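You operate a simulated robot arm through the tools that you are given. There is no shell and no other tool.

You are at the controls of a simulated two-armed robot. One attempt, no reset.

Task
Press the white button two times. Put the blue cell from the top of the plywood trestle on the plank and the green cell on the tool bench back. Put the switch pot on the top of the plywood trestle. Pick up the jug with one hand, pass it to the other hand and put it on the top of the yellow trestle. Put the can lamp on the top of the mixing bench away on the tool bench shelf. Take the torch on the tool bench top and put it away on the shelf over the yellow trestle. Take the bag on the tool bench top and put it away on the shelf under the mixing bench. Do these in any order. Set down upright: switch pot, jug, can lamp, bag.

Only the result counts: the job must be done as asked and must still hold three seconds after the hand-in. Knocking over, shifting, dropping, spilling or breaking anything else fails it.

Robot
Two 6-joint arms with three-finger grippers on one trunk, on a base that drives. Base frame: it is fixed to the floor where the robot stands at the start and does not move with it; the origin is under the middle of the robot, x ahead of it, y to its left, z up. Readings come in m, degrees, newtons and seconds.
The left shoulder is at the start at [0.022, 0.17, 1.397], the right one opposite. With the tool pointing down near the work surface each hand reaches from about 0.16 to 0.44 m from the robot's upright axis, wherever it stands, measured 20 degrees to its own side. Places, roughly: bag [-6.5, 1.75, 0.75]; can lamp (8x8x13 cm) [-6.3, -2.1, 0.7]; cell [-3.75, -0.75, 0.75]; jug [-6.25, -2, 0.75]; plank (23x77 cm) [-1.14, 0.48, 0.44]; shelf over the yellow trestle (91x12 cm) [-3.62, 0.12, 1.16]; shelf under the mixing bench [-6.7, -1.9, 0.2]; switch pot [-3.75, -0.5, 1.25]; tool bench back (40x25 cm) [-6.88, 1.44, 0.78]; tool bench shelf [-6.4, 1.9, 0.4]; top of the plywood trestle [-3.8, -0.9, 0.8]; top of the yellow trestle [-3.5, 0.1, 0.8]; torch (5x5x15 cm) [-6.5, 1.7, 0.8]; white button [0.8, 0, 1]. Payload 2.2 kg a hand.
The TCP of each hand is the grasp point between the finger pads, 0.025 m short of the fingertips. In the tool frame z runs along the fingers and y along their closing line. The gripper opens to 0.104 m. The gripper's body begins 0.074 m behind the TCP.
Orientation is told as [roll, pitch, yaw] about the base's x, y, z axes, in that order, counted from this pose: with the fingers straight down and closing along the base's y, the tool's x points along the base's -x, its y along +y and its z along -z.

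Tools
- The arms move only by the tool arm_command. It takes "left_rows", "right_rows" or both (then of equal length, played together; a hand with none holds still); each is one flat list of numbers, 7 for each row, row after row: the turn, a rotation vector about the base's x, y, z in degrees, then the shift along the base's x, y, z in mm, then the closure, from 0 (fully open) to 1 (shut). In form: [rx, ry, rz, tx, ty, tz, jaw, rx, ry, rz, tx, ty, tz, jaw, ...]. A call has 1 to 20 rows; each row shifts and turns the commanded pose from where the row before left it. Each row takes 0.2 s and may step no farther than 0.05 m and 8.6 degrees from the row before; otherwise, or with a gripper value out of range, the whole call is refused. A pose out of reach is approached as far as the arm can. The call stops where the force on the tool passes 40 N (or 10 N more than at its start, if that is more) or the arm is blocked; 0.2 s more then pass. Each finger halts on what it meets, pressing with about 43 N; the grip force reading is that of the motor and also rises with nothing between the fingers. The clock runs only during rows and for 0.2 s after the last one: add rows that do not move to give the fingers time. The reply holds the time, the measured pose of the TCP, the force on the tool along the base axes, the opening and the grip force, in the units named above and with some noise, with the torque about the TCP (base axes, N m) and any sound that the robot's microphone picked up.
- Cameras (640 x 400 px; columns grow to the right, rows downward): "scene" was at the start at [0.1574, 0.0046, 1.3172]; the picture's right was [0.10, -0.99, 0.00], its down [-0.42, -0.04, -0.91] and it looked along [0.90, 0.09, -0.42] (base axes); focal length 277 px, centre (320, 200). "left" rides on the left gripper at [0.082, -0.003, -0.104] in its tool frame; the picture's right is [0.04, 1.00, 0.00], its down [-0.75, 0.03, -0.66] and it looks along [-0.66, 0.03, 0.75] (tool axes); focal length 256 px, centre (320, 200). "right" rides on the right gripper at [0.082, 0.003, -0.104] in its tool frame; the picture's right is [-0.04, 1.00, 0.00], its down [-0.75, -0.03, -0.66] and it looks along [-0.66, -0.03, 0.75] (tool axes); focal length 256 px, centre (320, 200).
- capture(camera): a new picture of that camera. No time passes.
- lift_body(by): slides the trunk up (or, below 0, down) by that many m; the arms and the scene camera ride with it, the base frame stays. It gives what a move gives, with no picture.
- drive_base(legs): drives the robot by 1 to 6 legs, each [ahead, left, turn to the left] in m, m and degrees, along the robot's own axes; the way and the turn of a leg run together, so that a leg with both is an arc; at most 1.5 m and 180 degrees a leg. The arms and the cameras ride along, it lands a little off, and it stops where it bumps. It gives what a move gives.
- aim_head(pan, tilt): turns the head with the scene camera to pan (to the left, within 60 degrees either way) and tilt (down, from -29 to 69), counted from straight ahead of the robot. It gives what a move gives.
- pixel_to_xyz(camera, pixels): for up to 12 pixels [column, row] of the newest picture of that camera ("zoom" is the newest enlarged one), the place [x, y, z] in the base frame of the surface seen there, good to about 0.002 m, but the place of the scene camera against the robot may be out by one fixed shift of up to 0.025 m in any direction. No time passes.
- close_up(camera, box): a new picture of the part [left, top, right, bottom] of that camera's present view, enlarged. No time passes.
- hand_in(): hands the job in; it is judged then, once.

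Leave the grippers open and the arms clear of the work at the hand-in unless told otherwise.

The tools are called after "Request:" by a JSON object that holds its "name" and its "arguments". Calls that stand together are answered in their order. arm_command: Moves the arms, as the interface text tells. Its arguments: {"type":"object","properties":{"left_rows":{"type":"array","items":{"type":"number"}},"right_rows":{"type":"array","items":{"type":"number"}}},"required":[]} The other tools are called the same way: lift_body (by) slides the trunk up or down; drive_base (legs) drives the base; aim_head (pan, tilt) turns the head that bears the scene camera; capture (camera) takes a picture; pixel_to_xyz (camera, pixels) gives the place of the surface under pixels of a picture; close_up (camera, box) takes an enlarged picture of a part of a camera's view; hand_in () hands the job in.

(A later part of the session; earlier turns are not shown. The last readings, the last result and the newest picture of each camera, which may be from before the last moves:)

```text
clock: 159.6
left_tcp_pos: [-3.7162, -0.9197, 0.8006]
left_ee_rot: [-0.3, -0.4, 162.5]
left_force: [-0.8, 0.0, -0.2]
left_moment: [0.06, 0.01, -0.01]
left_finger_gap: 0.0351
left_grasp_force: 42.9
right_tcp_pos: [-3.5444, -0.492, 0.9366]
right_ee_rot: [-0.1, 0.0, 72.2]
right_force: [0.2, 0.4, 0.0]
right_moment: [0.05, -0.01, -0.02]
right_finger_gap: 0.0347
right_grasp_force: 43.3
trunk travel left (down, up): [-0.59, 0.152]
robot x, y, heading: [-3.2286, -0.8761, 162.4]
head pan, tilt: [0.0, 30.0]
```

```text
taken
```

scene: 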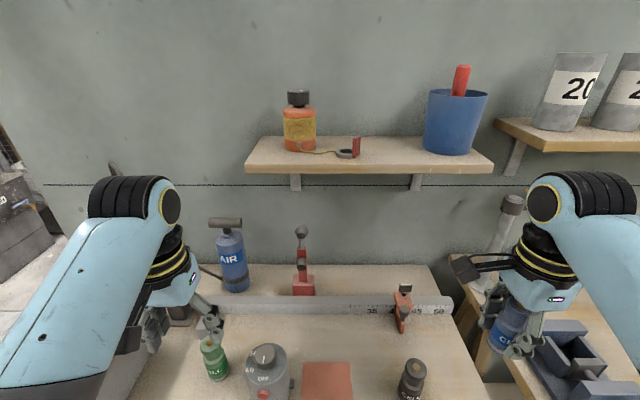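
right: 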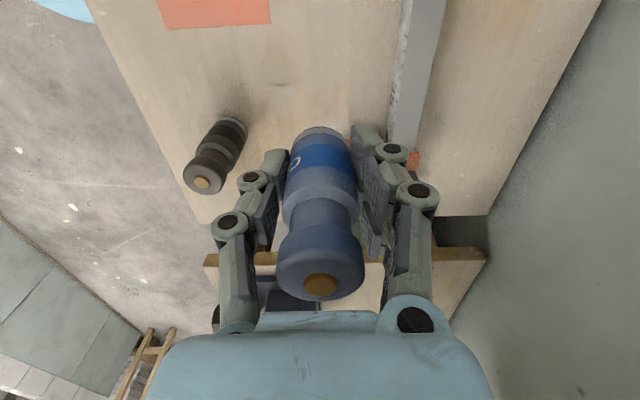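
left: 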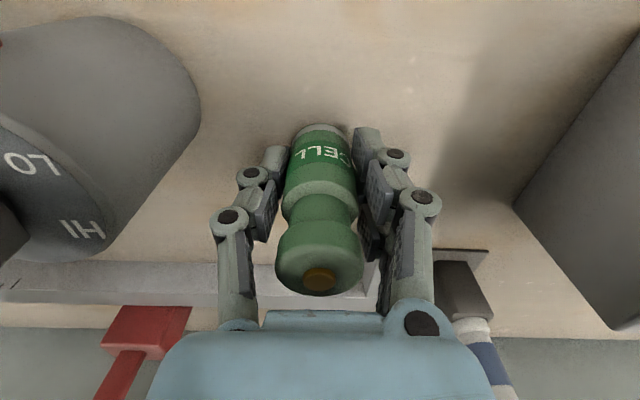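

Green cell gripped (35 mm). I lift with the trunk 0.13 m and back off 0.5 m.

Request:
{"name": "lift_body", "arguments": {"by": 0.13}}

Request:
{"name": "drive_base", "arguments": {"legs": [[-0.5, 0, 0]]}}

Request:
{"name": "capture", "arguments": {"camera": "scene"}}

```text
clock: 161.2
left_tcp_pos: [-3.7154, -0.9182, 0.9282]
left_ee_rot: [-0.2, -0.3, 162.5]
left_force: [0.6, 0.0, -0.8]
left_moment: [0.02, -0.03, 0.04]
left_finger_gap: 0.0349
left_grasp_force: 43.4
right_tcp_pos: [-3.5437, -0.4923, 1.0657]
right_ee_rot: [-0.1, 0.0, 72.2]
right_force: [-0.6, 0.0, -0.8]
right_moment: [0.01, 0.01, 0.0]
right_finger_gap: 0.0347
right_grasp_force: 43.0
trunk travel left (down, up): [-0.72, 0.022]
robot x, y, heading: [-3.2324, -0.8724, 162.5]
head pan, tilt: [0.0, 30.0]
```

```text
clock: 164.1
left_tcp_pos: [-3.2468, -1.066, 0.9285]
left_ee_rot: [-0.3, -0.4, 162.4]
left_force: [1.2, 0.1, -1.2]
left_moment: [-0.02, 0.03, 0.02]
left_finger_gap: 0.0351
left_grasp_force: 42.8
right_tcp_pos: [-3.0737, -0.6402, 1.0671]
right_ee_rot: [0.0, 0.0, 72.0]
right_force: [0.8, -0.1, -0.8]
right_moment: [0.02, -0.02, 0.02]
right_finger_gap: 0.0352
right_grasp_force: 43.2
trunk travel left (down, up): [-0.72, 0.022]
robot x, y, heading: [-2.763, -1.0276, 162.4]
head pan, tilt: [0.0, 30.0]
```

```text
taken
```

scene: 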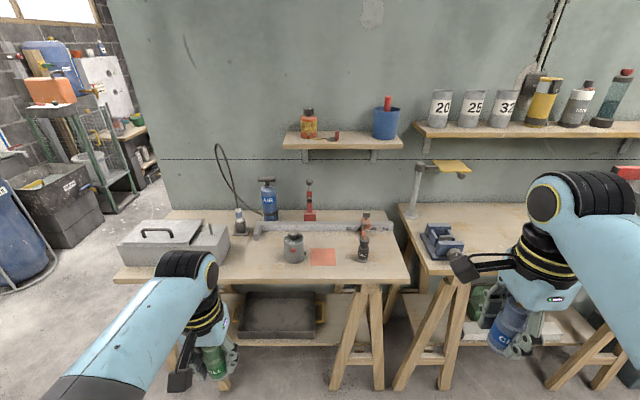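

All still stands. Now to the plank over the low wall: I drive right 1.63 m along the tables, then turn around to face the low wall.

Request:
{"name": "drive_base", "arguments": {"legs": [[0, -0.85, 0], [0.05, -0.78, 0], [0, 0, -179.5]]}}

Request:
{"name": "capture", "arguments": {"camera": "scene"}}

```text
clock: 179.8
left_tcp_pos: [-1.8463, 0.5931, 0.9291]
left_ee_rot: [-0.3, -0.4, -17.6]
left_force: [0.9, 0.5, -1.2]
left_moment: [-0.01, 0.02, -0.01]
left_finger_gap: 0.035
left_grasp_force: 42.7
right_tcp_pos: [-2.0188, 0.1653, 1.0657]
right_ee_rot: [-0.1, -0.1, -108.0]
right_force: [0.3, -0.1, -1.1]
right_moment: [-0.02, 0.02, -0.02]
right_finger_gap: 0.0348
right_grasp_force: 43.0
trunk travel left (down, up): [-0.72, 0.022]
robot x, y, heading: [-2.3289, 0.5486, -17.8]
head pan, tilt: [0.0, 30.0]
```

```text
taken
```

scene: 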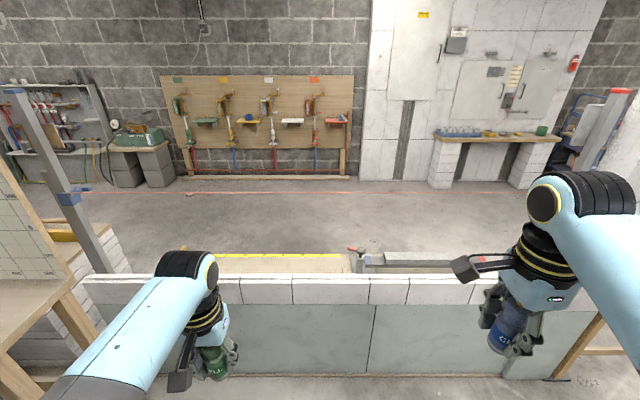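

A red mason's line is strung above the low wall between two posts. I must find its position before reaching over.

Request:
{"name": "close_up", "arguments": {"camera": "scene", "box": [200, 170, 380, 290]}}

Request:
{"name": "close_up", "arguments": {"camera": "scene", "box": [340, 170, 520, 290]}}

Request:
{"name": "close_up", "arguments": {"camera": "scene", "box": [0, 80, 180, 200]}}

Request:
{"name": "pixel_to_xyz", "arguments": {"camera": "scene", "pixels": [[320, 193], [200, 193], [450, 193], [75, 190], [45, 130], [600, 130], [300, 275], [300, 300], [280, 268], [280, 256], [350, 262], [90, 190]]}}

```text
3.33 times, centred on (290, 230) of scene
```

zoom: 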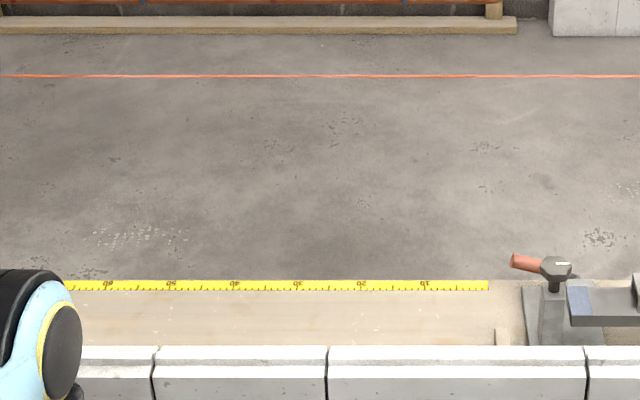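

```text
3.33 times, centred on (430, 230) of scene
```

zoom: 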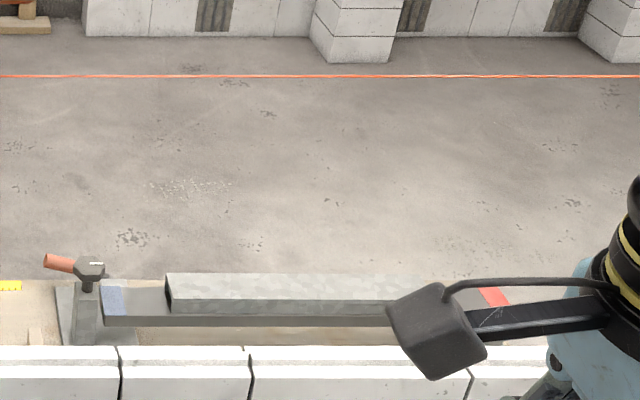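

```text
3.33 times, centred on (90, 140) of scene
```

zoom: 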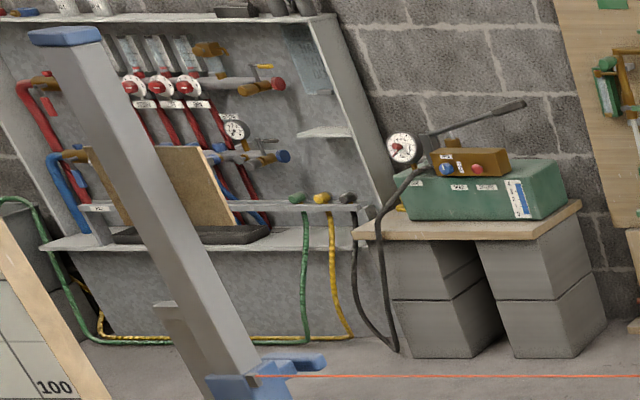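

```text
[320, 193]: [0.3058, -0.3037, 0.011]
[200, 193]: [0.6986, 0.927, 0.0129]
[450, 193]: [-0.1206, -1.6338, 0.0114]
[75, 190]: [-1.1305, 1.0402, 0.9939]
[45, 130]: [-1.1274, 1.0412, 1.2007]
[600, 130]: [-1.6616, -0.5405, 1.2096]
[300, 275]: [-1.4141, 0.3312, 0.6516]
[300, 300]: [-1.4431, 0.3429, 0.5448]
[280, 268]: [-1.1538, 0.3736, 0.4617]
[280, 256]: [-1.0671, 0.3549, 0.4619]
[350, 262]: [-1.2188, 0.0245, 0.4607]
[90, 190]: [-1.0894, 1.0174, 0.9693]
```

The line hangs at z≈0.97 right over the wall/plank, so reaching from here is risky. I'll go around the north end and place the cell from the east side. First turn north and drive to y≈2.75.

Request:
{"name": "drive_base", "arguments": {"legs": [[0, 0, 107.8], [1.1, 0, 0], [1.1, 0, 0], [0, 0, -90]]}}

Request:
{"name": "capture", "arguments": {"camera": "scene"}}

```text
clock: 199.0
left_tcp_pos: [-1.907, 2.9209, 0.929]
left_ee_rot: [-0.2, -0.5, 0.3]
left_force: [0.0, 0.2, -1.9]
left_moment: [-0.01, 0.01, -0.01]
left_finger_gap: 0.035
left_grasp_force: 42.8
right_tcp_pos: [-1.9406, 2.4613, 1.0679]
right_ee_rot: [-0.1, -0.1, -90.0]
right_force: [-1.3, 0.1, -0.7]
right_moment: [0.0, -0.02, 0.01]
right_finger_gap: 0.0348
right_grasp_force: 43.1
trunk travel left (down, up): [-0.72, 0.022]
robot x, y, heading: [-2.3539, 2.7318, 0.1]
head pan, tilt: [0.0, 30.0]
```

```text
taken
```

scene: 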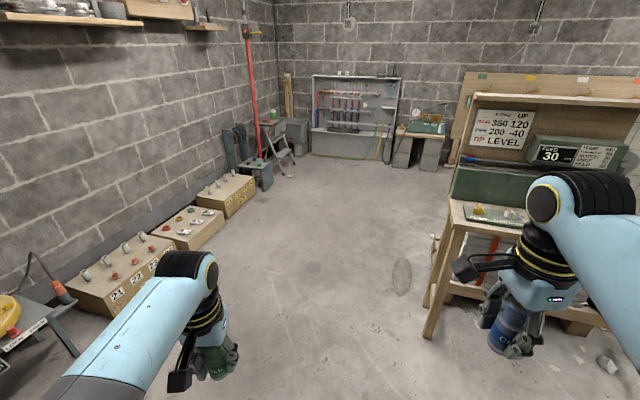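

Clear corridor. I drive east 2.45 m, turn right, and go south 2.15 m.

Request:
{"name": "drive_base", "arguments": {"legs": [[1.25, 0, 0], [1.2, 0, 0], [0, 0, -90], [1.1, 0, 0], [1.0, 0, 0]]}}

Request:
{"name": "drive_base", "arguments": {"legs": [[0, 0, -90]]}}

Request:
{"name": "capture", "arguments": {"camera": "scene"}}

```text
clock: 224.7
left_tcp_pos: [0.3777, 0.234, 0.9295]
left_ee_rot: [-0.2, -0.3, -87.5]
left_force: [-0.6, -0.7, -0.4]
left_moment: [0.01, 0.01, 0.02]
left_finger_gap: 0.0346
left_grasp_force: 43.4
right_tcp_pos: [-0.0813, 0.2508, 1.0665]
right_ee_rot: [-0.1, 0.1, -177.7]
right_force: [0.7, -0.5, -0.9]
right_moment: [0.02, 0.02, 0.01]
right_finger_gap: 0.0348
right_grasp_force: 43.1
trunk travel left (down, up): [-0.72, 0.022]
robot x, y, heading: [0.1708, 0.6743, -87.7]
head pan, tilt: [0.0, 30.0]
```

```text
clock: 228.9
left_tcp_pos: [-0.2628, 0.4543, 0.9284]
left_ee_rot: [-0.1, -0.3, -175.6]
left_force: [-0.8, 0.7, -0.9]
left_moment: [0.01, 0.0, -0.01]
left_finger_gap: 0.0349
left_grasp_force: 42.9
right_tcp_pos: [-0.2612, 0.9135, 1.0673]
right_ee_rot: [0.0, 0.0, 93.9]
right_force: [-0.3, -0.5, -0.1]
right_moment: [-0.02, -0.01, 0.02]
right_finger_gap: 0.035
right_grasp_force: 43.1
trunk travel left (down, up): [-0.72, 0.022]
robot x, y, heading: [0.1713, 0.6735, -175.6]
head pan, tilt: [0.0, 30.0]
```

```text
taken
```

scene: 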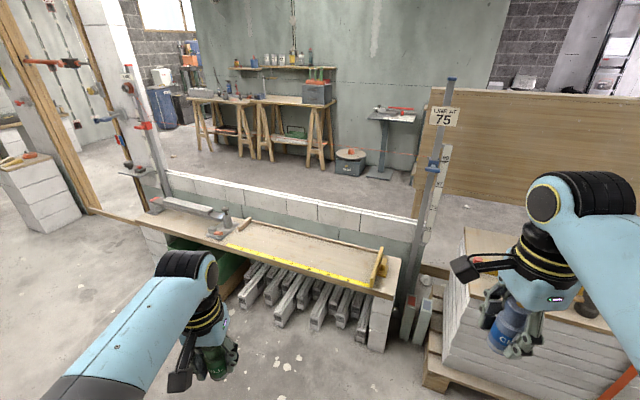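

The plank with the tape along its front edge lies at (230–400,215–295), clear in the middle. I zoom and measure.

Request:
{"name": "close_up", "arguments": {"camera": "scene", "box": [180, 180, 420, 330]}}

Request:
{"name": "pixel_to_xyz", "arguments": {"camera": "zoom", "pixels": [[350, 160], [300, 150], [420, 175], [250, 115], [560, 240], [350, 120], [450, 150], [570, 290], [150, 190], [160, 120], [520, 190], [350, 195]]}}

```text
2.67 times, centred on (300, 255) of scene
```

zoom: 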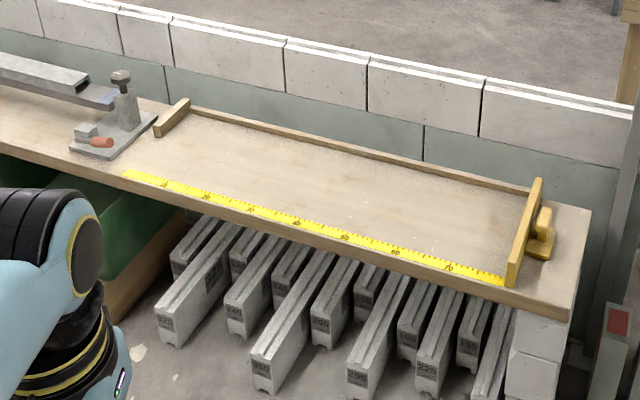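

```text
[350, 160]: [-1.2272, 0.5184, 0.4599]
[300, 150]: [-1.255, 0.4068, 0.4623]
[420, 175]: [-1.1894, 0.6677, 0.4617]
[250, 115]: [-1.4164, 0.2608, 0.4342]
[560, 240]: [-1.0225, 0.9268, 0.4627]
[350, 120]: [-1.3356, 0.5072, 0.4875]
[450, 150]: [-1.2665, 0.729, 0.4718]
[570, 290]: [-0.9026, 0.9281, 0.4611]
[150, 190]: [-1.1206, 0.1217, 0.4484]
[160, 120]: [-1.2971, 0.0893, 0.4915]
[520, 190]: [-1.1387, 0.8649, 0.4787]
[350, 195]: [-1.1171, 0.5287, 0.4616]
```

The marked area's table is z≈0.45. I check the gauge blocks lying on the floor in front, so the base won't touch them.

Request:
{"name": "pixel_to_xyz", "arguments": {"camera": "zoom", "pixels": [[265, 385], [360, 385], [165, 330], [430, 380], [235, 330], [310, 330], [525, 385], [330, 225], [110, 170], [505, 280], [100, 280], [140, 350]]}}

```text
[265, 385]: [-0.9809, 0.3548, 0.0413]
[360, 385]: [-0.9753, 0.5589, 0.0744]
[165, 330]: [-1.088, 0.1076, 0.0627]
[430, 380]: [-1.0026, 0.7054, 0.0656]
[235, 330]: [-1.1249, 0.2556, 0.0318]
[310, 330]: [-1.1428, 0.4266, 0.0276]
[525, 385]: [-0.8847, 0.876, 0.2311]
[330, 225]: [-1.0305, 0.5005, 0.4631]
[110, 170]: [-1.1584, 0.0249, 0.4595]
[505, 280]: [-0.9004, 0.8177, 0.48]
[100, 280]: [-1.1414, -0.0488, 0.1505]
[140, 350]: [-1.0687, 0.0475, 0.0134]
```

Blocks stick out at most 8 cm in front of the plank. I turn to heading 163°, swing the left hand outward and back, and drive to about 0.25 m short of the placing stance.

Request:
{"name": "drive_base", "arguments": {"legs": [[0, 0, -21.4], [0, 0.786, 0], [0.45, 0, 0]]}}

Request:
{"name": "arm_command", "arguments": {"left_rows": [0, 0, 0, 19, -36.5, 0, 1, 0, 0, 0, 19, -36.5, 0, 1, 0, 0, 0, 19, -36.5, 0, 1, 0, 0, 0, 19, -36.5, 0, 1, 0, 0, 0, 19, -36.5, 0, 1, 0, 0, 0, 19, -36.5, 0, 1, 0, 0, 0, 19, -36.5, 0, 1, 0, 0, 0, 19, -36.5, 0, 1]}}

Request:
{"name": "capture", "arguments": {"camera": "scene"}}

Request:
{"name": "capture", "arguments": {"camera": "right"}}

```text
clock: 236.5
left_tcp_pos: [-0.9622, 0.0042, 0.9275]
left_ee_rot: [-0.3, -0.2, 162.7]
left_force: [0.3, -0.1, -2.3]
left_moment: [0.02, -0.02, 0.01]
left_finger_gap: 0.0349
left_grasp_force: 43.0
right_tcp_pos: [-0.7936, 0.4307, 1.0659]
right_ee_rot: [-0.1, -0.1, 72.4]
right_force: [-0.4, 0.8, -0.4]
right_moment: [-0.01, 0.0, 0.04]
right_finger_gap: 0.0347
right_grasp_force: 42.8
trunk travel left (down, up): [-0.72, 0.022]
robot x, y, heading: [-0.4828, 0.0485, 162.6]
head pan, tilt: [0.0, 30.0]
```

```text
clock: 238.3
left_tcp_pos: [-0.8119, -0.2883, 0.9277]
left_ee_rot: [-0.4, -0.3, 162.7]
left_force: [-0.6, -0.3, -1.7]
left_moment: [0.0, 0.02, 0.0]
left_finger_gap: 0.0348
left_grasp_force: 43.4
right_tcp_pos: [-0.7927, 0.4301, 1.0677]
right_ee_rot: [-0.2, 0.1, 72.4]
right_force: [0.3, -0.2, -0.5]
right_moment: [0.04, 0.04, -0.01]
right_finger_gap: 0.0347
right_grasp_force: 42.9
trunk travel left (down, up): [-0.72, 0.022]
robot x, y, heading: [-0.4798, 0.0481, 163.0]
head pan, tilt: [0.0, 30.0]
```

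```text
taken
```

scene: 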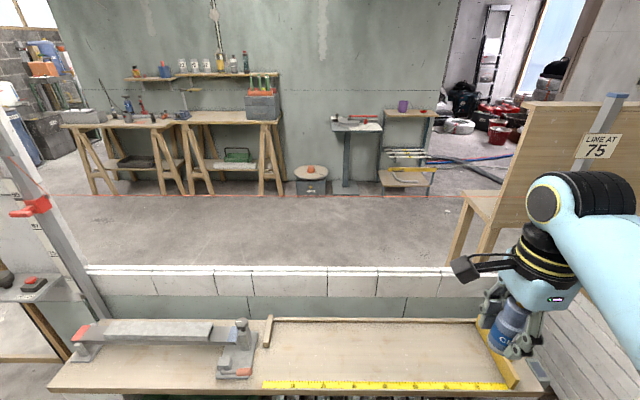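

```text
taken
```

right: 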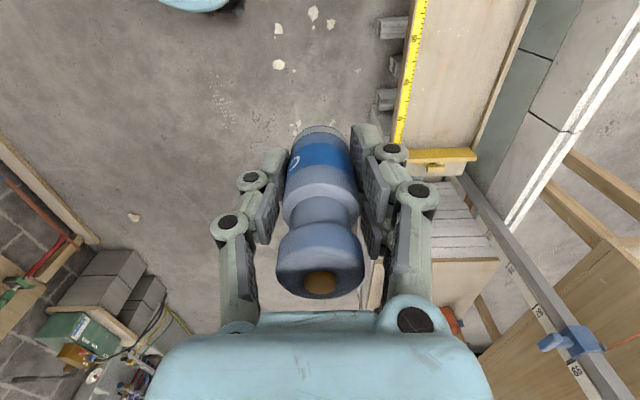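

The spot behind the tape is clear. I drive ahead 0.27 m, extend the right hand 5 cm, and lower the trunk 0.42 m.

Request:
{"name": "drive_base", "arguments": {"legs": [[0.272, 0, 0]]}}

Request:
{"name": "arm_command", "arguments": {"right_rows": [0, 0, 0, -24, 7.5, -10, 1, 0, 0, 0, -24, 7.5, -10, 1]}}

Request:
{"name": "lift_body", "arguments": {"by": -0.4}}

Request:
{"name": "capture", "arguments": {"camera": "right"}}

Request:
{"name": "capture", "arguments": {"camera": "scene"}}

```text
clock: 240.2
left_tcp_pos: [-1.066, -0.2114, 0.9281]
left_ee_rot: [-0.1, -0.3, 163.2]
left_force: [0.1, 0.8, -1.5]
left_moment: [0.01, -0.02, 0.0]
left_finger_gap: 0.0345
left_grasp_force: 43.2
right_tcp_pos: [-1.0545, 0.5084, 1.0649]
right_ee_rot: [-0.1, 0.0, 73.0]
right_force: [0.1, 0.6, -1.0]
right_moment: [-0.02, 0.0, -0.01]
right_finger_gap: 0.0347
right_grasp_force: 43.2
trunk travel left (down, up): [-0.72, 0.022]
robot x, y, heading: [-0.7361, 0.1296, 163.1]
head pan, tilt: [0.0, 30.0]
```

```text
clock: 240.8
left_tcp_pos: [-1.0672, -0.2098, 0.9289]
left_ee_rot: [-0.3, -0.3, 163.3]
left_force: [-0.7, 0.4, -1.3]
left_moment: [-0.02, -0.04, 0.0]
left_finger_gap: 0.0346
left_grasp_force: 43.0
right_tcp_pos: [-1.1031, 0.5225, 1.0458]
right_ee_rot: [-0.2, 0.1, 72.9]
right_force: [0.0, 0.3, -1.8]
right_moment: [0.0, 0.0, -0.01]
right_finger_gap: 0.0348
right_grasp_force: 43.3
trunk travel left (down, up): [-0.72, 0.022]
robot x, y, heading: [-0.7377, 0.1308, 162.7]
head pan, tilt: [0.0, 30.0]
```

```text
clock: 244.6
left_tcp_pos: [-1.0667, -0.2105, 0.5283]
left_ee_rot: [-0.3, -0.3, 163.3]
left_force: [0.0, -0.1, -1.3]
left_moment: [-0.02, -0.03, 0.0]
left_finger_gap: 0.0351
left_grasp_force: 42.9
right_tcp_pos: [-1.1016, 0.5242, 0.6462]
right_ee_rot: [-0.1, 0.0, 72.9]
right_force: [0.2, 0.0, -0.2]
right_moment: [0.01, 0.02, -0.02]
right_finger_gap: 0.0348
right_grasp_force: 42.4
trunk travel left (down, up): [-0.32, 0.422]
robot x, y, heading: [-0.7367, 0.1273, 163.1]
head pan, tilt: [0.0, 30.0]
```

```text
taken
```

right: 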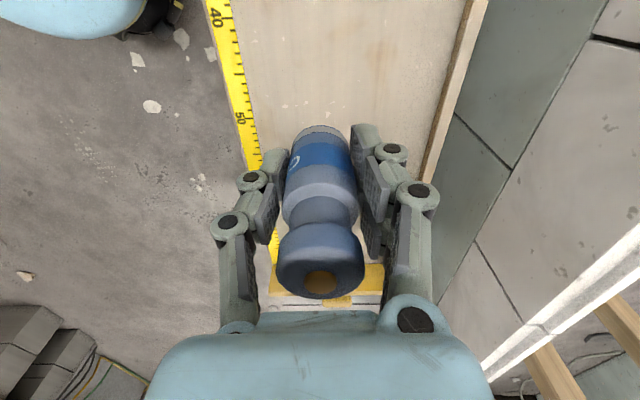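

```text
taken
```

scene: 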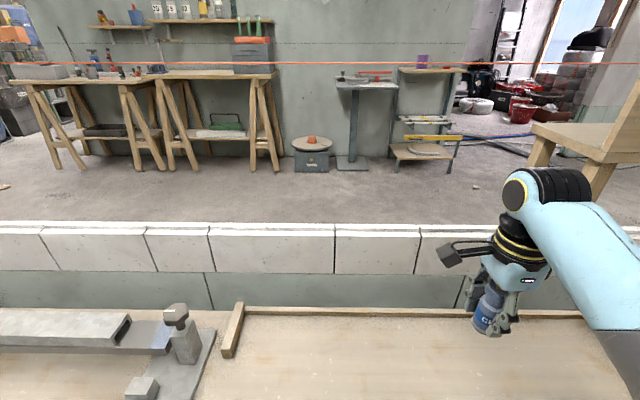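

The hand is over the plank between tape and fence. I measure the plank's height with the wrist camera.

Request:
{"name": "pixel_to_xyz", "arguments": {"camera": "right", "pixels": [[350, 80], [300, 60], [400, 100], [235, 90], [450, 90], [280, 130]]}}

```text
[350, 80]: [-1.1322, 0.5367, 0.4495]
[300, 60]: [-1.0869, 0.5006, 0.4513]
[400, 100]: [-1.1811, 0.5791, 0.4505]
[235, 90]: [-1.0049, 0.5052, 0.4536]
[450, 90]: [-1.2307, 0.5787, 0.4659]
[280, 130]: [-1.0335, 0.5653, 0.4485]
```

Plank top z = 0.450, the cell is 0.038 below the TCP. I lower 0.148 m, then settle with the arm.

Request:
{"name": "lift_body", "arguments": {"by": -0.148}}

Request:
{"name": "arm_command", "arguments": {"right_rows": [0, 0, 0, 0, 0, -4, 1, 0, 0, 0, 0, 0, -2, 1, 0, 0, 0, 0, 0, -2, 1]}}

```text
clock: 246.4
left_tcp_pos: [-1.067, -0.2111, 0.3802]
left_ee_rot: [-0.2, -0.4, 163.2]
left_force: [-0.3, -0.2, -1.2]
left_moment: [0.03, 0.01, -0.01]
left_finger_gap: 0.0349
left_grasp_force: 43.1
right_tcp_pos: [-1.1025, 0.5224, 0.4989]
right_ee_rot: [-0.1, 0.0, 72.9]
right_force: [0.1, -0.2, -1.8]
right_moment: [0.03, -0.01, 0.06]
right_finger_gap: 0.0348
right_grasp_force: 42.4
trunk travel left (down, up): [-0.172, 0.57]
robot x, y, heading: [-0.7351, 0.1267, 163.2]
head pan, tilt: [0.0, 30.0]
```

```text
clock: 247.2
left_tcp_pos: [-1.0653, -0.2107, 0.38]
left_ee_rot: [-0.2, -0.3, 163.1]
left_force: [-0.2, -0.3, -1.0]
left_moment: [-0.02, 0.02, 0.01]
left_finger_gap: 0.035
left_grasp_force: 42.9
right_tcp_pos: [-1.1029, 0.5221, 0.49]
right_ee_rot: [0.0, 0.0, 72.9]
right_force: [0.6, -0.1, -0.3]
right_moment: [0.05, 0.02, 0.0]
right_finger_gap: 0.0349
right_grasp_force: 43.2
trunk travel left (down, up): [-0.172, 0.57]
robot x, y, heading: [-0.7335, 0.1318, 163.2]
head pan, tilt: [0.0, 30.0]
```

Nearly there; two more 1 mm steps to feel contact.

Request:
{"name": "arm_command", "arguments": {"right_rows": [0, 0, 0, 0, 0, -1, 1, 0, 0, 0, 0, 0, -1, 1]}}

Request:
{"name": "arm_command", "arguments": {"right_rows": [0, 0, 0, 0, 0, -1, 1]}}

```text
clock: 247.8
left_tcp_pos: [-1.0648, -0.2101, 0.3801]
left_ee_rot: [-0.2, -0.2, 163.2]
left_force: [0.6, 0.1, -0.2]
left_moment: [0.0, -0.01, 0.0]
left_finger_gap: 0.0346
left_grasp_force: 42.9
right_tcp_pos: [-1.1018, 0.5221, 0.4876]
right_ee_rot: [-0.1, -0.1, 72.9]
right_force: [0.3, 0.3, 1.6]
right_moment: [-0.01, -0.01, 0.02]
right_finger_gap: 0.0348
right_grasp_force: 42.9
trunk travel left (down, up): [-0.172, 0.57]
robot x, y, heading: [-0.7363, 0.1285, 163.0]
head pan, tilt: [0.0, 30.0]
```

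```text
clock: 248.2
left_tcp_pos: [-1.0653, -0.211, 0.3795]
left_ee_rot: [-0.2, -0.4, 163.1]
left_force: [0.2, -0.9, -1.0]
left_moment: [0.03, -0.02, 0.0]
left_finger_gap: 0.0348
left_grasp_force: 43.2
right_tcp_pos: [-1.1016, 0.5233, 0.489]
right_ee_rot: [-0.1, 0.0, 72.8]
right_force: [2.8, 0.4, 9.6]
right_moment: [-0.05, -0.06, 0.03]
right_finger_gap: 0.0348
right_grasp_force: 43.1
trunk travel left (down, up): [-0.172, 0.57]
robot x, y, heading: [-0.7404, 0.1261, 163.1]
head pan, tilt: [0.0, 30.0]
```

Contact felt (about 10 N). I ease up 1 mm and open the right hand gently, then check.

Request:
{"name": "arm_command", "arguments": {"right_rows": [0, 0, 0, 0, 0, 1, 1, 0, 0, 0, 0, 0, 0, 0.65, 0, 0, 0, 0, 0, 0, 0.6, 0, 0, 0, 0, 0, 0, 0.5, 0, 0, 0, 0, 0, 0, 0.35, 0, 0, 0, 0, 0, 0, 0.35]}}

Request:
{"name": "lift_body", "arguments": {"by": 0.3}}

Request:
{"name": "capture", "arguments": {"camera": "right"}}

Request:
{"name": "capture", "arguments": {"camera": "scene"}}

```text
clock: 249.6
left_tcp_pos: [-1.0661, -0.2108, 0.3795]
left_ee_rot: [-0.1, -0.3, 163.1]
left_force: [0.5, 0.0, -1.4]
left_moment: [0.01, 0.01, 0.01]
left_finger_gap: 0.0348
left_grasp_force: 43.0
right_tcp_pos: [-1.1015, 0.5229, 0.4898]
right_ee_rot: [-0.1, 0.0, 72.9]
right_force: [0.4, -0.1, -0.6]
right_moment: [-0.01, 0.04, -0.01]
right_finger_gap: 0.0678
right_grasp_force: 0.1
trunk travel left (down, up): [-0.172, 0.57]
robot x, y, heading: [-0.7337, 0.1271, 163.0]
head pan, tilt: [0.0, 30.0]
```

```text
clock: 252.6
left_tcp_pos: [-1.0654, -0.211, 0.6809]
left_ee_rot: [-0.2, -0.3, 163.3]
left_force: [0.3, 0.5, -0.6]
left_moment: [0.01, 0.0, -0.03]
left_finger_gap: 0.0349
left_grasp_force: 42.5
right_tcp_pos: [-1.1007, 0.5222, 0.7879]
right_ee_rot: [-0.2, 0.0, 72.9]
right_force: [-0.6, -0.6, -0.2]
right_moment: [0.0, 0.01, 0.01]
right_finger_gap: 0.0675
right_grasp_force: 0.2
trunk travel left (down, up): [-0.472, 0.27]
robot x, y, heading: [-0.7363, 0.1286, 163.0]
head pan, tilt: [0.0, 30.0]
```

```text
taken
```

right: 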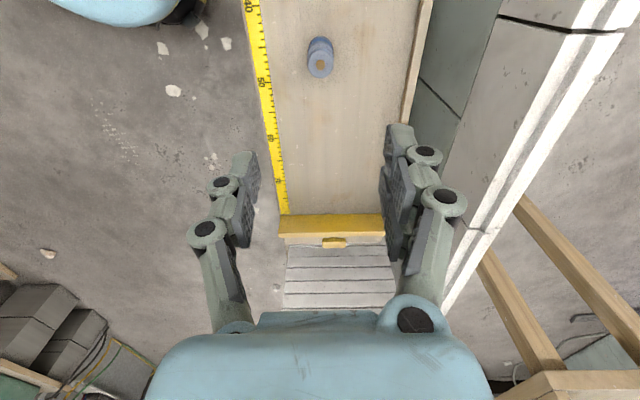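

```text
taken
```

scene: 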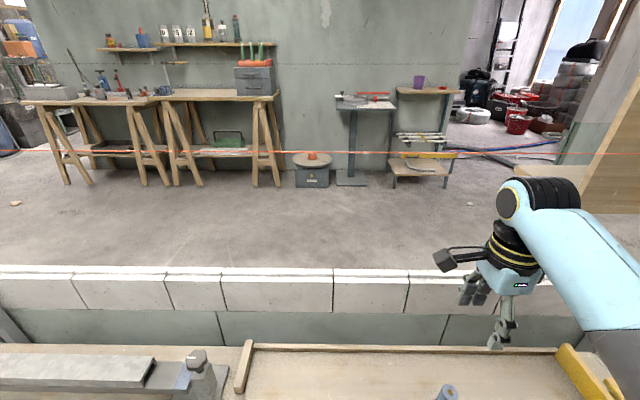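

The blue cell stands upright on the plank. I raise the trunk, back off, and head back north around the board.

Request:
{"name": "lift_body", "arguments": {"by": 0.25}}

Request:
{"name": "drive_base", "arguments": {"legs": [[-0.6, 0, 0], [0, -0.8, 0], [0, 0, -73], [1.0, 0, 0], [1.0, 0, 0], [0, 0, 90]]}}

Request:
{"name": "capture", "arguments": {"camera": "scene"}}

```text
clock: 255.2
left_tcp_pos: [-1.0662, -0.2107, 0.9295]
left_ee_rot: [-0.1, -0.2, 163.2]
left_force: [-1.2, 0.2, 0.3]
left_moment: [-0.01, -0.01, -0.02]
left_finger_gap: 0.0348
left_grasp_force: 43.2
right_tcp_pos: [-1.102, 0.5235, 1.0387]
right_ee_rot: [-0.1, 0.1, 72.9]
right_force: [0.0, 0.0, -0.6]
right_moment: [0.01, -0.01, 0.01]
right_finger_gap: 0.0676
right_grasp_force: 0.0
trunk travel left (down, up): [-0.722, 0.02]
robot x, y, heading: [-0.737, 0.1321, 163.1]
head pan, tilt: [0.0, 30.0]
```

```text
clock: 279.2
left_tcp_pos: [-0.1619, 2.3346, 0.9303]
left_ee_rot: [-0.2, -0.3, -178.8]
left_force: [0.1, -0.5, -0.7]
left_moment: [0.01, -0.02, -0.02]
left_finger_gap: 0.0347
left_grasp_force: 42.8
right_tcp_pos: [-0.4241, 3.0212, 1.0392]
right_ee_rot: [-0.1, 0.0, 90.9]
right_force: [-0.4, -0.6, 0.3]
right_moment: [0.01, 0.01, 0.01]
right_finger_gap: 0.0677
right_grasp_force: 0.0
trunk travel left (down, up): [-0.722, 0.02]
robot x, y, heading: [0.0476, 2.7591, -178.8]
head pan, tilt: [0.0, 30.0]
```

```text
taken
```

scene: 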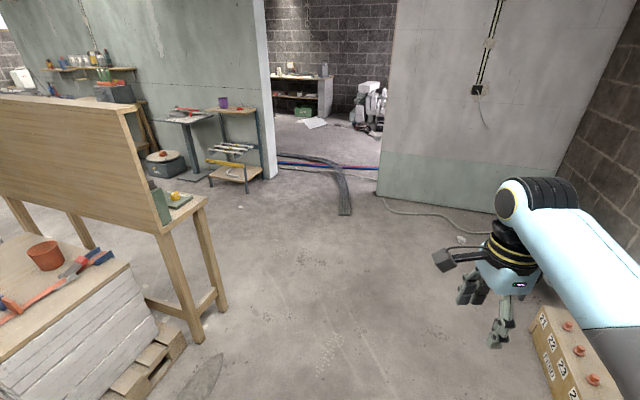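

I bring the left hand back inward, then zoom on the doorway floor to study the pipes and cables.

Request:
{"name": "arm_command", "arguments": {"left_rows": [0, 0, 0, -28, 27, 0, 1, 0, 0, 0, -28, 27, 0, 1, 0, 0, 0, -28, 27, 0, 1, 0, 0, 0, -28, 27, 0, 1, 0, 0, 0, -28, 27, 0, 1, 0, 0, 0, -28, 27, 0, 1, 0, 0, 0, -28, 27, 0, 1, 0, 0, 0, -28, 27, 0, 1]}}

Request:
{"name": "close_up", "arguments": {"camera": "scene", "box": [250, 110, 410, 220]}}

Request:
{"name": "pixel_to_xyz", "arguments": {"camera": "zoom", "pixels": [[120, 200], [300, 230], [480, 240], [380, 400], [340, 280], [280, 190], [200, 180], [160, 215], [250, 240], [470, 270], [100, 260], [400, 210]]}}

```text
clock: 281.0
left_tcp_pos: [-0.3856, 2.5518, 0.9325]
left_ee_rot: [-0.1, -0.3, -178.7]
left_force: [0.0, -0.3, -1.3]
left_moment: [-0.04, -0.05, -0.02]
left_finger_gap: 0.0347
left_grasp_force: 43.1
right_tcp_pos: [-0.425, 3.0224, 1.0388]
right_ee_rot: [-0.2, 0.0, 90.9]
right_force: [-0.8, 0.9, 0.2]
right_moment: [-0.02, -0.02, 0.0]
right_finger_gap: 0.0678
right_grasp_force: 0.0
trunk travel left (down, up): [-0.722, 0.02]
robot x, y, heading: [0.0456, 2.7602, -178.8]
head pan, tilt: [0.0, 30.0]
```

```text
3.64 times, centred on (330, 165) of scene
```

zoom: 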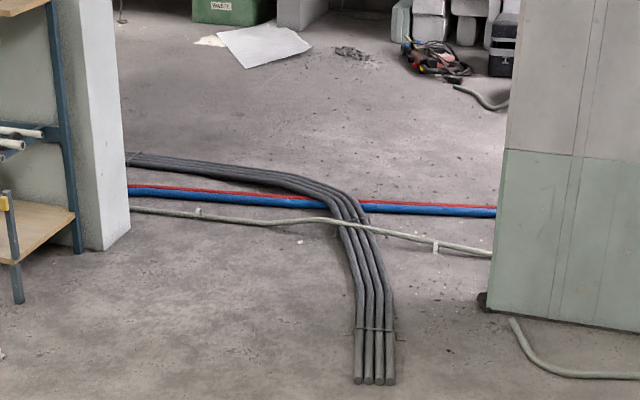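

```text
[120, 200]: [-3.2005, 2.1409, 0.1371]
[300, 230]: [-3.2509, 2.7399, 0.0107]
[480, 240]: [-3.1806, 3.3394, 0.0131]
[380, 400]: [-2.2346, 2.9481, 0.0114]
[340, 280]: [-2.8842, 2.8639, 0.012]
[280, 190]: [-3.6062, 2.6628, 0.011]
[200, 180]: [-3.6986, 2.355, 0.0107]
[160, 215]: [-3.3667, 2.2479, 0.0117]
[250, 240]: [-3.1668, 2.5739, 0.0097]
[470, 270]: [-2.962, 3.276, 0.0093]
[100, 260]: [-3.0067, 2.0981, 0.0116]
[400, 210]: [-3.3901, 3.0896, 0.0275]
```

Pipes lie across the whole doorway, so I prefer the other way around: the gap left of the plywood trestle. I drive west, then south again, to look there.

Request:
{"name": "drive_base", "arguments": {"legs": [[1.15, 0, 0], [1.15, 0, 0], [0, 0, 89], [1.2, 0, 0], [1.2, 0, 0], [1.1, 0, 0]]}}

Request:
{"name": "capture", "arguments": {"camera": "scene"}}

Request:
{"name": "aim_head", "arguments": {"pan": -50, "tilt": 20}}

Request:
{"name": "capture", "arguments": {"camera": "scene"}}

```text
clock: 312.9
left_tcp_pos: [-2.0385, -1.2914, 0.9337]
left_ee_rot: [-0.3, -0.4, -89.3]
left_force: [-0.1, -0.6, -1.2]
left_moment: [0.02, -0.02, 0.0]
left_finger_gap: 0.0351
left_grasp_force: 43.3
right_tcp_pos: [-2.51, -1.3262, 1.0378]
right_ee_rot: [-0.1, 0.0, -179.7]
right_force: [0.0, -0.3, 0.4]
right_moment: [0.02, -0.04, 0.03]
right_finger_gap: 0.0673
right_grasp_force: 0.0
trunk travel left (down, up): [-0.722, 0.02]
robot x, y, heading: [-2.2444, -0.8605, -89.0]
head pan, tilt: [0.0, 30.0]
```

```text
taken
```

scene: 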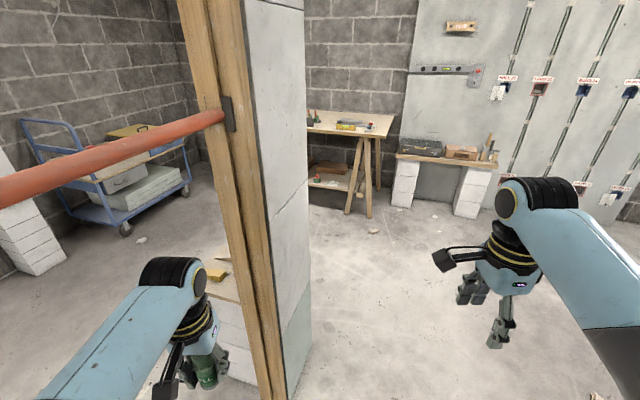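

```text
clock: 314.1
left_tcp_pos: [-2.0387, -1.2912, 0.9319]
left_ee_rot: [-0.2, -0.3, -89.3]
left_force: [0.7, 0.2, -0.3]
left_moment: [0.01, -0.01, -0.01]
left_finger_gap: 0.0349
left_grasp_force: 42.3
right_tcp_pos: [-2.5088, -1.3252, 1.0383]
right_ee_rot: [0.0, 0.0, -179.7]
right_force: [0.4, 0.5, -0.9]
right_moment: [-0.01, 0.01, 0.01]
right_finger_gap: 0.0678
right_grasp_force: 0.1
trunk travel left (down, up): [-0.722, 0.02]
robot x, y, heading: [-2.2407, -0.8584, -89.3]
head pan, tilt: [-50.0, 20.0]
```

```text
taken
```

scene: 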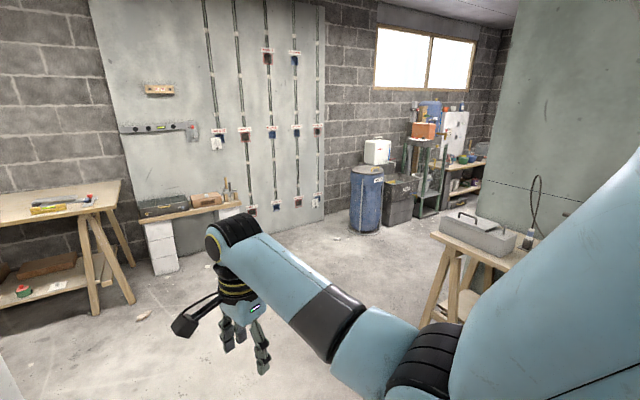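

The passage west lies left of the trestle, past the grey cabinets. I turn right to face west, then move to about [-3.1,-1.8] and look again.

Request:
{"name": "drive_base", "arguments": {"legs": [[0, 0, -90.7], [0.4, 0.3, 0], [0.4, 0.6, 0]]}}

Request:
{"name": "aim_head", "arguments": {"pan": 0, "tilt": 20}}

Request:
{"name": "capture", "arguments": {"camera": "scene"}}

Request:
{"name": "pixel_to_xyz", "arguments": {"camera": "scene", "pixels": [[320, 200], [320, 260], [250, 200], [400, 200], [360, 180], [300, 150], [200, 250], [450, 250], [420, 160], [340, 150]]}}

```text
clock: 324.4
left_tcp_pos: [-3.4917, -1.9503, 0.9322]
left_ee_rot: [-0.2, -0.3, 179.4]
left_force: [-0.1, 0.1, -0.5]
left_moment: [0.02, -0.03, 0.02]
left_finger_gap: 0.0349
left_grasp_force: 42.9
right_tcp_pos: [-3.5155, -1.4771, 1.0387]
right_ee_rot: [-0.1, 0.0, 89.1]
right_force: [0.3, -0.2, 0.1]
right_moment: [0.02, -0.01, -0.03]
right_finger_gap: 0.0676
right_grasp_force: 0.0
trunk travel left (down, up): [-0.722, 0.02]
robot x, y, heading: [-3.0528, -1.7551, 179.2]
head pan, tilt: [-50.0, 20.0]
```

```text
clock: 325.6
left_tcp_pos: [-3.491, -1.9498, 0.9313]
left_ee_rot: [-0.2, -0.2, 179.4]
left_force: [0.3, 0.6, -0.8]
left_moment: [0.01, -0.04, 0.02]
left_finger_gap: 0.0349
left_grasp_force: 42.9
right_tcp_pos: [-3.5153, -1.4786, 1.0387]
right_ee_rot: [-0.1, -0.1, 89.1]
right_force: [-0.2, -0.7, 0.1]
right_moment: [-0.03, -0.03, -0.06]
right_finger_gap: 0.0674
right_grasp_force: 0.0
trunk travel left (down, up): [-0.722, 0.02]
robot x, y, heading: [-3.0533, -1.7529, 179.2]
head pan, tilt: [0.0, 20.0]
```

```text
taken
```

scene: 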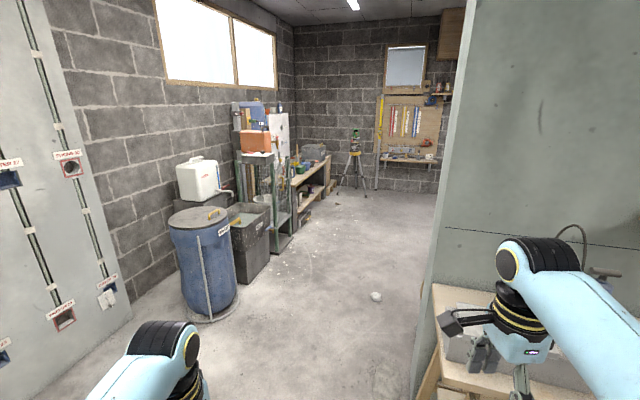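

```text
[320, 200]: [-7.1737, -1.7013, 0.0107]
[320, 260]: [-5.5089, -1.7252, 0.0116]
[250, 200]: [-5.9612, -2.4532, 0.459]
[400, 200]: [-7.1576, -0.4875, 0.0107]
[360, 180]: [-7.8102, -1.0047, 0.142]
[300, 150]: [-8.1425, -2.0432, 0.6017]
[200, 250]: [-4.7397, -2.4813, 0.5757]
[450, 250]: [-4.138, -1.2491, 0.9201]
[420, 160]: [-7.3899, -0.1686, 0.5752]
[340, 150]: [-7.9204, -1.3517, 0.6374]
```

A clear passage leads west to the mixing bench (300,190). I measure the narrow part: barrel edge, cabinet, wall corner and the small rock at (376,296).

Request:
{"name": "pixel_to_xyz", "arguments": {"camera": "scene", "pixels": [[236, 290], [230, 220], [270, 240], [291, 200], [376, 296], [425, 300], [418, 380], [440, 200], [280, 300], [300, 190], [325, 165], [310, 200]]}}

Request:
{"name": "close_up", "arguments": {"camera": "scene", "box": [220, 80, 460, 230]}}

```text
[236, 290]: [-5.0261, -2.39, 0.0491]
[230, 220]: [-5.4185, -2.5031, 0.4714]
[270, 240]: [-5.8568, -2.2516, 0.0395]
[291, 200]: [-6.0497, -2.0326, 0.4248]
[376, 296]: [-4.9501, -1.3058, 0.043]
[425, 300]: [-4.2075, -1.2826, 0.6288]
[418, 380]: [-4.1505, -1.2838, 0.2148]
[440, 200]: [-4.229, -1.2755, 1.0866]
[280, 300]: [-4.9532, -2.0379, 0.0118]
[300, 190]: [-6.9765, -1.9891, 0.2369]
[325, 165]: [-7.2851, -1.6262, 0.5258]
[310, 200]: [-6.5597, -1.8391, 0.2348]
```

```text
2.67 times, centred on (340, 155) of scene
```

zoom: 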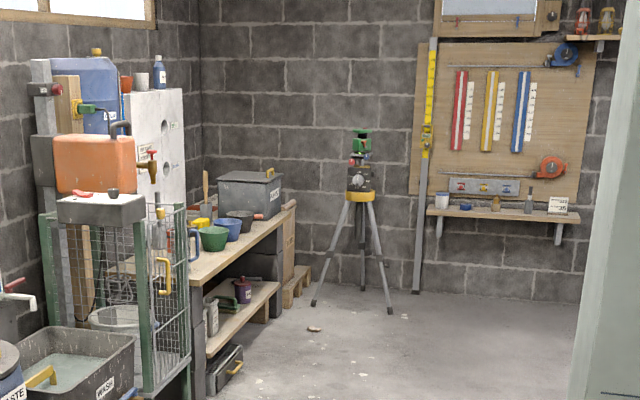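

The mixing bench front runs from about [-6.05,-2.03] to [-7.28,-1.63]. I drive west along y≈-1.8 to x≈-5.0.

Request:
{"name": "drive_base", "arguments": {"legs": [[0.6, 0.05, 0], [1.3, 0, 0]]}}

Request:
{"name": "capture", "arguments": {"camera": "scene"}}

Request:
{"name": "aim_head", "arguments": {"pan": -55, "tilt": 20}}

Request:
{"name": "capture", "arguments": {"camera": "scene"}}

```text
clock: 335.1
left_tcp_pos: [-5.3766, -1.943, 0.9315]
left_ee_rot: [-0.1, -0.3, 178.3]
left_force: [-0.7, -0.1, -1.6]
left_moment: [0.02, 0.04, -0.02]
left_finger_gap: 0.0347
left_grasp_force: 43.0
right_tcp_pos: [-5.3908, -1.4724, 1.0383]
right_ee_rot: [-0.2, 0.0, 88.0]
right_force: [-0.3, -0.1, -0.9]
right_moment: [0.01, 0.0, 0.01]
right_finger_gap: 0.0678
right_grasp_force: 0.1
trunk travel left (down, up): [-0.722, 0.02]
robot x, y, heading: [-4.9401, -1.756, 178.1]
head pan, tilt: [0.0, 20.0]
```

```text
taken
```

scene: 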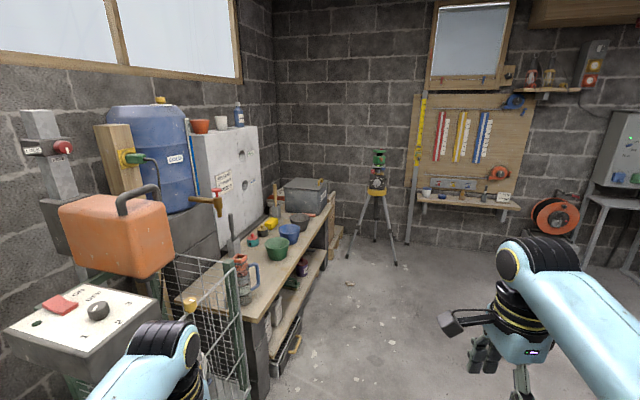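

```text
clock: 336.3
left_tcp_pos: [-5.3766, -1.944, 0.9318]
left_ee_rot: [-0.1, -0.3, 178.4]
left_force: [0.5, -0.6, -0.9]
left_moment: [0.01, -0.01, 0.02]
left_finger_gap: 0.0349
left_grasp_force: 42.9
right_tcp_pos: [-5.3914, -1.4727, 1.0399]
right_ee_rot: [-0.1, 0.0, 88.0]
right_force: [0.5, -0.5, -0.2]
right_moment: [0.0, 0.03, 0.01]
right_finger_gap: 0.0674
right_grasp_force: 0.0
trunk travel left (down, up): [-0.722, 0.02]
robot x, y, heading: [-4.9372, -1.7558, 178.1]
head pan, tilt: [-55.0, 20.0]
```

```text
taken
```

scene: 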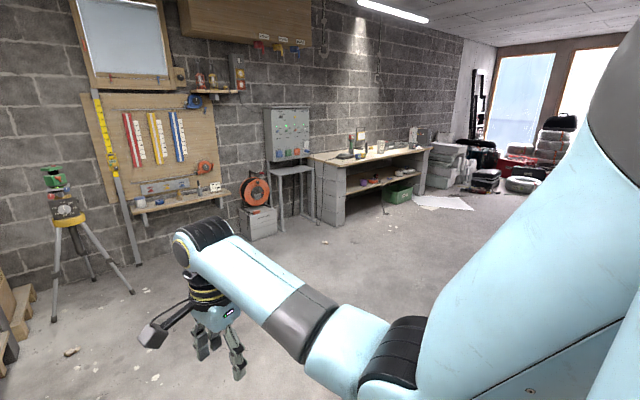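

The tool bench is at (370,165) against the far brick wall, across open floor. I zoom and measure it.

Request:
{"name": "close_up", "arguments": {"camera": "scene", "box": [260, 110, 460, 235]}}

Request:
{"name": "pixel_to_xyz", "arguments": {"camera": "scene", "pixels": [[320, 160], [425, 148], [345, 215], [425, 185], [365, 150], [390, 215], [440, 205], [290, 200], [330, 240], [300, 300], [275, 230], [380, 145]]}}

```text
3.20 times, centred on (360, 172) of scene
```

zoom: 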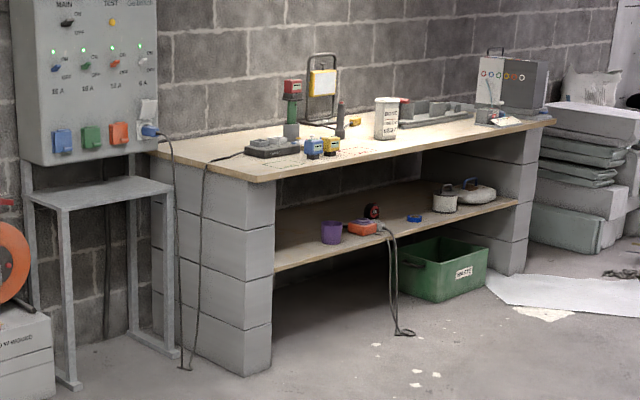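

```text
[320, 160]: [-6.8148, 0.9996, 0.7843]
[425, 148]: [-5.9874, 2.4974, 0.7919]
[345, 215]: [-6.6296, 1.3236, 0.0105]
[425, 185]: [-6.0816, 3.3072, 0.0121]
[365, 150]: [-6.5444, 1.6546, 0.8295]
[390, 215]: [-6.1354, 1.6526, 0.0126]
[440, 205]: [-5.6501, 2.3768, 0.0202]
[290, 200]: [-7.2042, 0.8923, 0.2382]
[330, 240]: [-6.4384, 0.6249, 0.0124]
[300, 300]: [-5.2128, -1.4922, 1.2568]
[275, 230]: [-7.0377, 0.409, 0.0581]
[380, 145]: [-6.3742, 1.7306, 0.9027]
```

I turn to face north and look before driving up toward the tool bench.

Request:
{"name": "drive_base", "arguments": {"legs": [[0.3, 0, 0], [0, 0, -80]]}}

Request:
{"name": "aim_head", "arguments": {"pan": 0, "tilt": 20}}

Request:
{"name": "capture", "arguments": {"camera": "scene"}}

Request:
{"name": "pixel_to_xyz", "arguments": {"camera": "scene", "pixels": [[320, 200], [320, 300], [400, 200], [480, 250], [250, 200], [200, 200], [150, 230], [300, 160], [420, 170], [360, 250]]}}

```text
clock: 341.8
left_tcp_pos: [-5.4959, -1.3478, 0.9323]
left_ee_rot: [-0.2, -0.3, 98.2]
left_force: [-0.2, -0.4, -1.2]
left_moment: [0.0, 0.01, 0.01]
left_finger_gap: 0.0349
left_grasp_force: 42.8
right_tcp_pos: [-5.0346, -1.2501, 1.0383]
right_ee_rot: [-0.2, 0.0, 7.9]
right_force: [0.2, 0.5, 0.1]
right_moment: [0.0, -0.01, 0.01]
right_finger_gap: 0.0674
right_grasp_force: 0.1
trunk travel left (down, up): [-0.722, 0.02]
robot x, y, heading: [-5.2405, -1.7486, 98.1]
head pan, tilt: [-55.0, 20.0]
```

```text
clock: 343.0
left_tcp_pos: [-5.4965, -1.3474, 0.9318]
left_ee_rot: [-0.2, -0.3, 98.2]
left_force: [0.6, 0.2, -0.9]
left_moment: [0.01, -0.01, 0.01]
left_finger_gap: 0.0347
left_grasp_force: 42.8
right_tcp_pos: [-5.0355, -1.2508, 1.0388]
right_ee_rot: [-0.1, 0.0, 7.9]
right_force: [0.0, 0.0, -0.3]
right_moment: [-0.03, 0.0, 0.03]
right_finger_gap: 0.0676
right_grasp_force: 0.0
trunk travel left (down, up): [-0.722, 0.02]
robot x, y, heading: [-5.2374, -1.7469, 97.9]
head pan, tilt: [0.0, 20.0]
```

```text
taken
```

scene: 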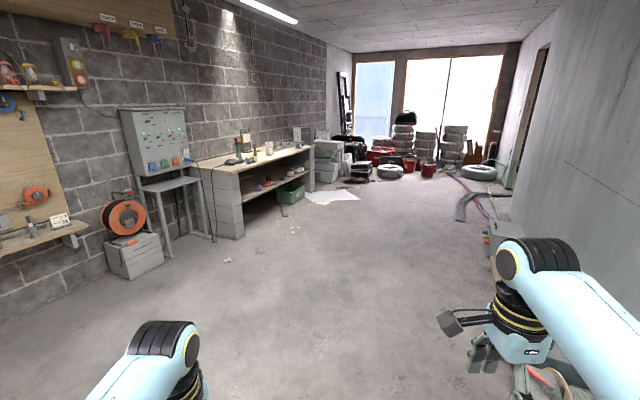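

```text
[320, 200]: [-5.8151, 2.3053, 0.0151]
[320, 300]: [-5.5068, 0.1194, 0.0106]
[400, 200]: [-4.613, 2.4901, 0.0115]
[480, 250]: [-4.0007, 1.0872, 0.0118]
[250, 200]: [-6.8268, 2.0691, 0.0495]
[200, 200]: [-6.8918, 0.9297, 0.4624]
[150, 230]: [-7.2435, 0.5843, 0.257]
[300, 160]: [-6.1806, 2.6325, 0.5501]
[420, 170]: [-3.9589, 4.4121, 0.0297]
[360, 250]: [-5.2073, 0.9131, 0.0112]
```

There is some object below my right hand at (545,385). I measure it before moving.

Request:
{"name": "pixel_to_xyz", "arguments": {"camera": "scene", "pixels": [[530, 380], [545, 385], [560, 360], [490, 260], [500, 240], [510, 300], [575, 380], [228, 260], [330, 195], [295, 232]]}}

Request:
{"name": "close_up", "arguments": {"camera": "scene", "box": [440, 220, 640, 400]}}

```text
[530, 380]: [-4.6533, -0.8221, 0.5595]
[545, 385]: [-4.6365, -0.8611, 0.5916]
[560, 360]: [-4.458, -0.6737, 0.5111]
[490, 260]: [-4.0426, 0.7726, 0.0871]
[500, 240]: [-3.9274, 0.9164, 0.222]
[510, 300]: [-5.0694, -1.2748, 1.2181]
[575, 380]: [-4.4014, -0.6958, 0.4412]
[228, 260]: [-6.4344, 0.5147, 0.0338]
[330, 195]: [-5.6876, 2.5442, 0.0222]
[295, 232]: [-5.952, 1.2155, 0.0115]
```

```text
2.22 times, centred on (540, 310) of scene
```

zoom: 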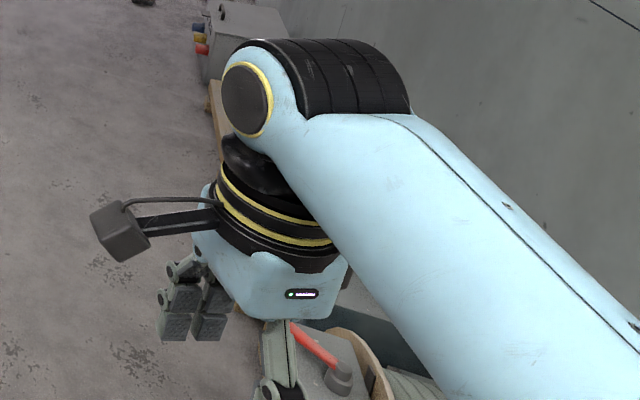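

That machine is low (z<0.6) and to the right; I keep left. I drive north-west to about [-5.8,0.1] and then turn toward the tool bench.

Request:
{"name": "drive_base", "arguments": {"legs": [[0.5, 0.3, 0], [1.4, 0, 0], [0, 0, 52]]}}

Request:
{"name": "capture", "arguments": {"camera": "scene"}}

```text
clock: 355.2
left_tcp_pos: [-6.2965, 0.0913, 0.9322]
left_ee_rot: [-0.2, -0.3, 151.5]
left_force: [-0.4, -0.3, -1.4]
left_moment: [-0.03, -0.03, 0.0]
left_finger_gap: 0.0349
left_grasp_force: 43.6
right_tcp_pos: [-6.0991, 0.5196, 1.038]
right_ee_rot: [0.0, 0.0, 61.2]
right_force: [0.1, 0.2, 0.1]
right_moment: [0.0, 0.0, 0.02]
right_finger_gap: 0.0674
right_grasp_force: 0.1
trunk travel left (down, up): [-0.722, 0.02]
robot x, y, heading: [-5.8191, 0.0594, 151.5]
head pan, tilt: [0.0, 20.0]
```

```text
taken
```

scene: 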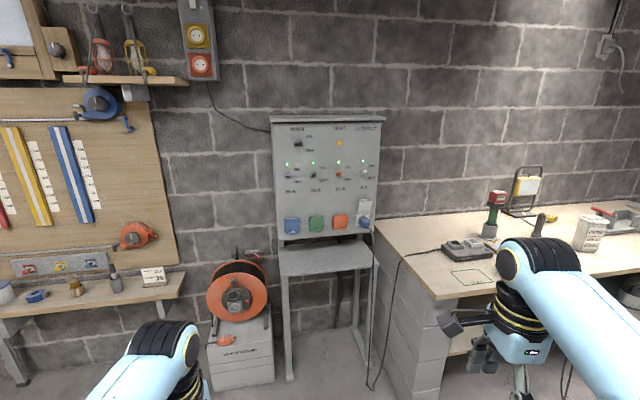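

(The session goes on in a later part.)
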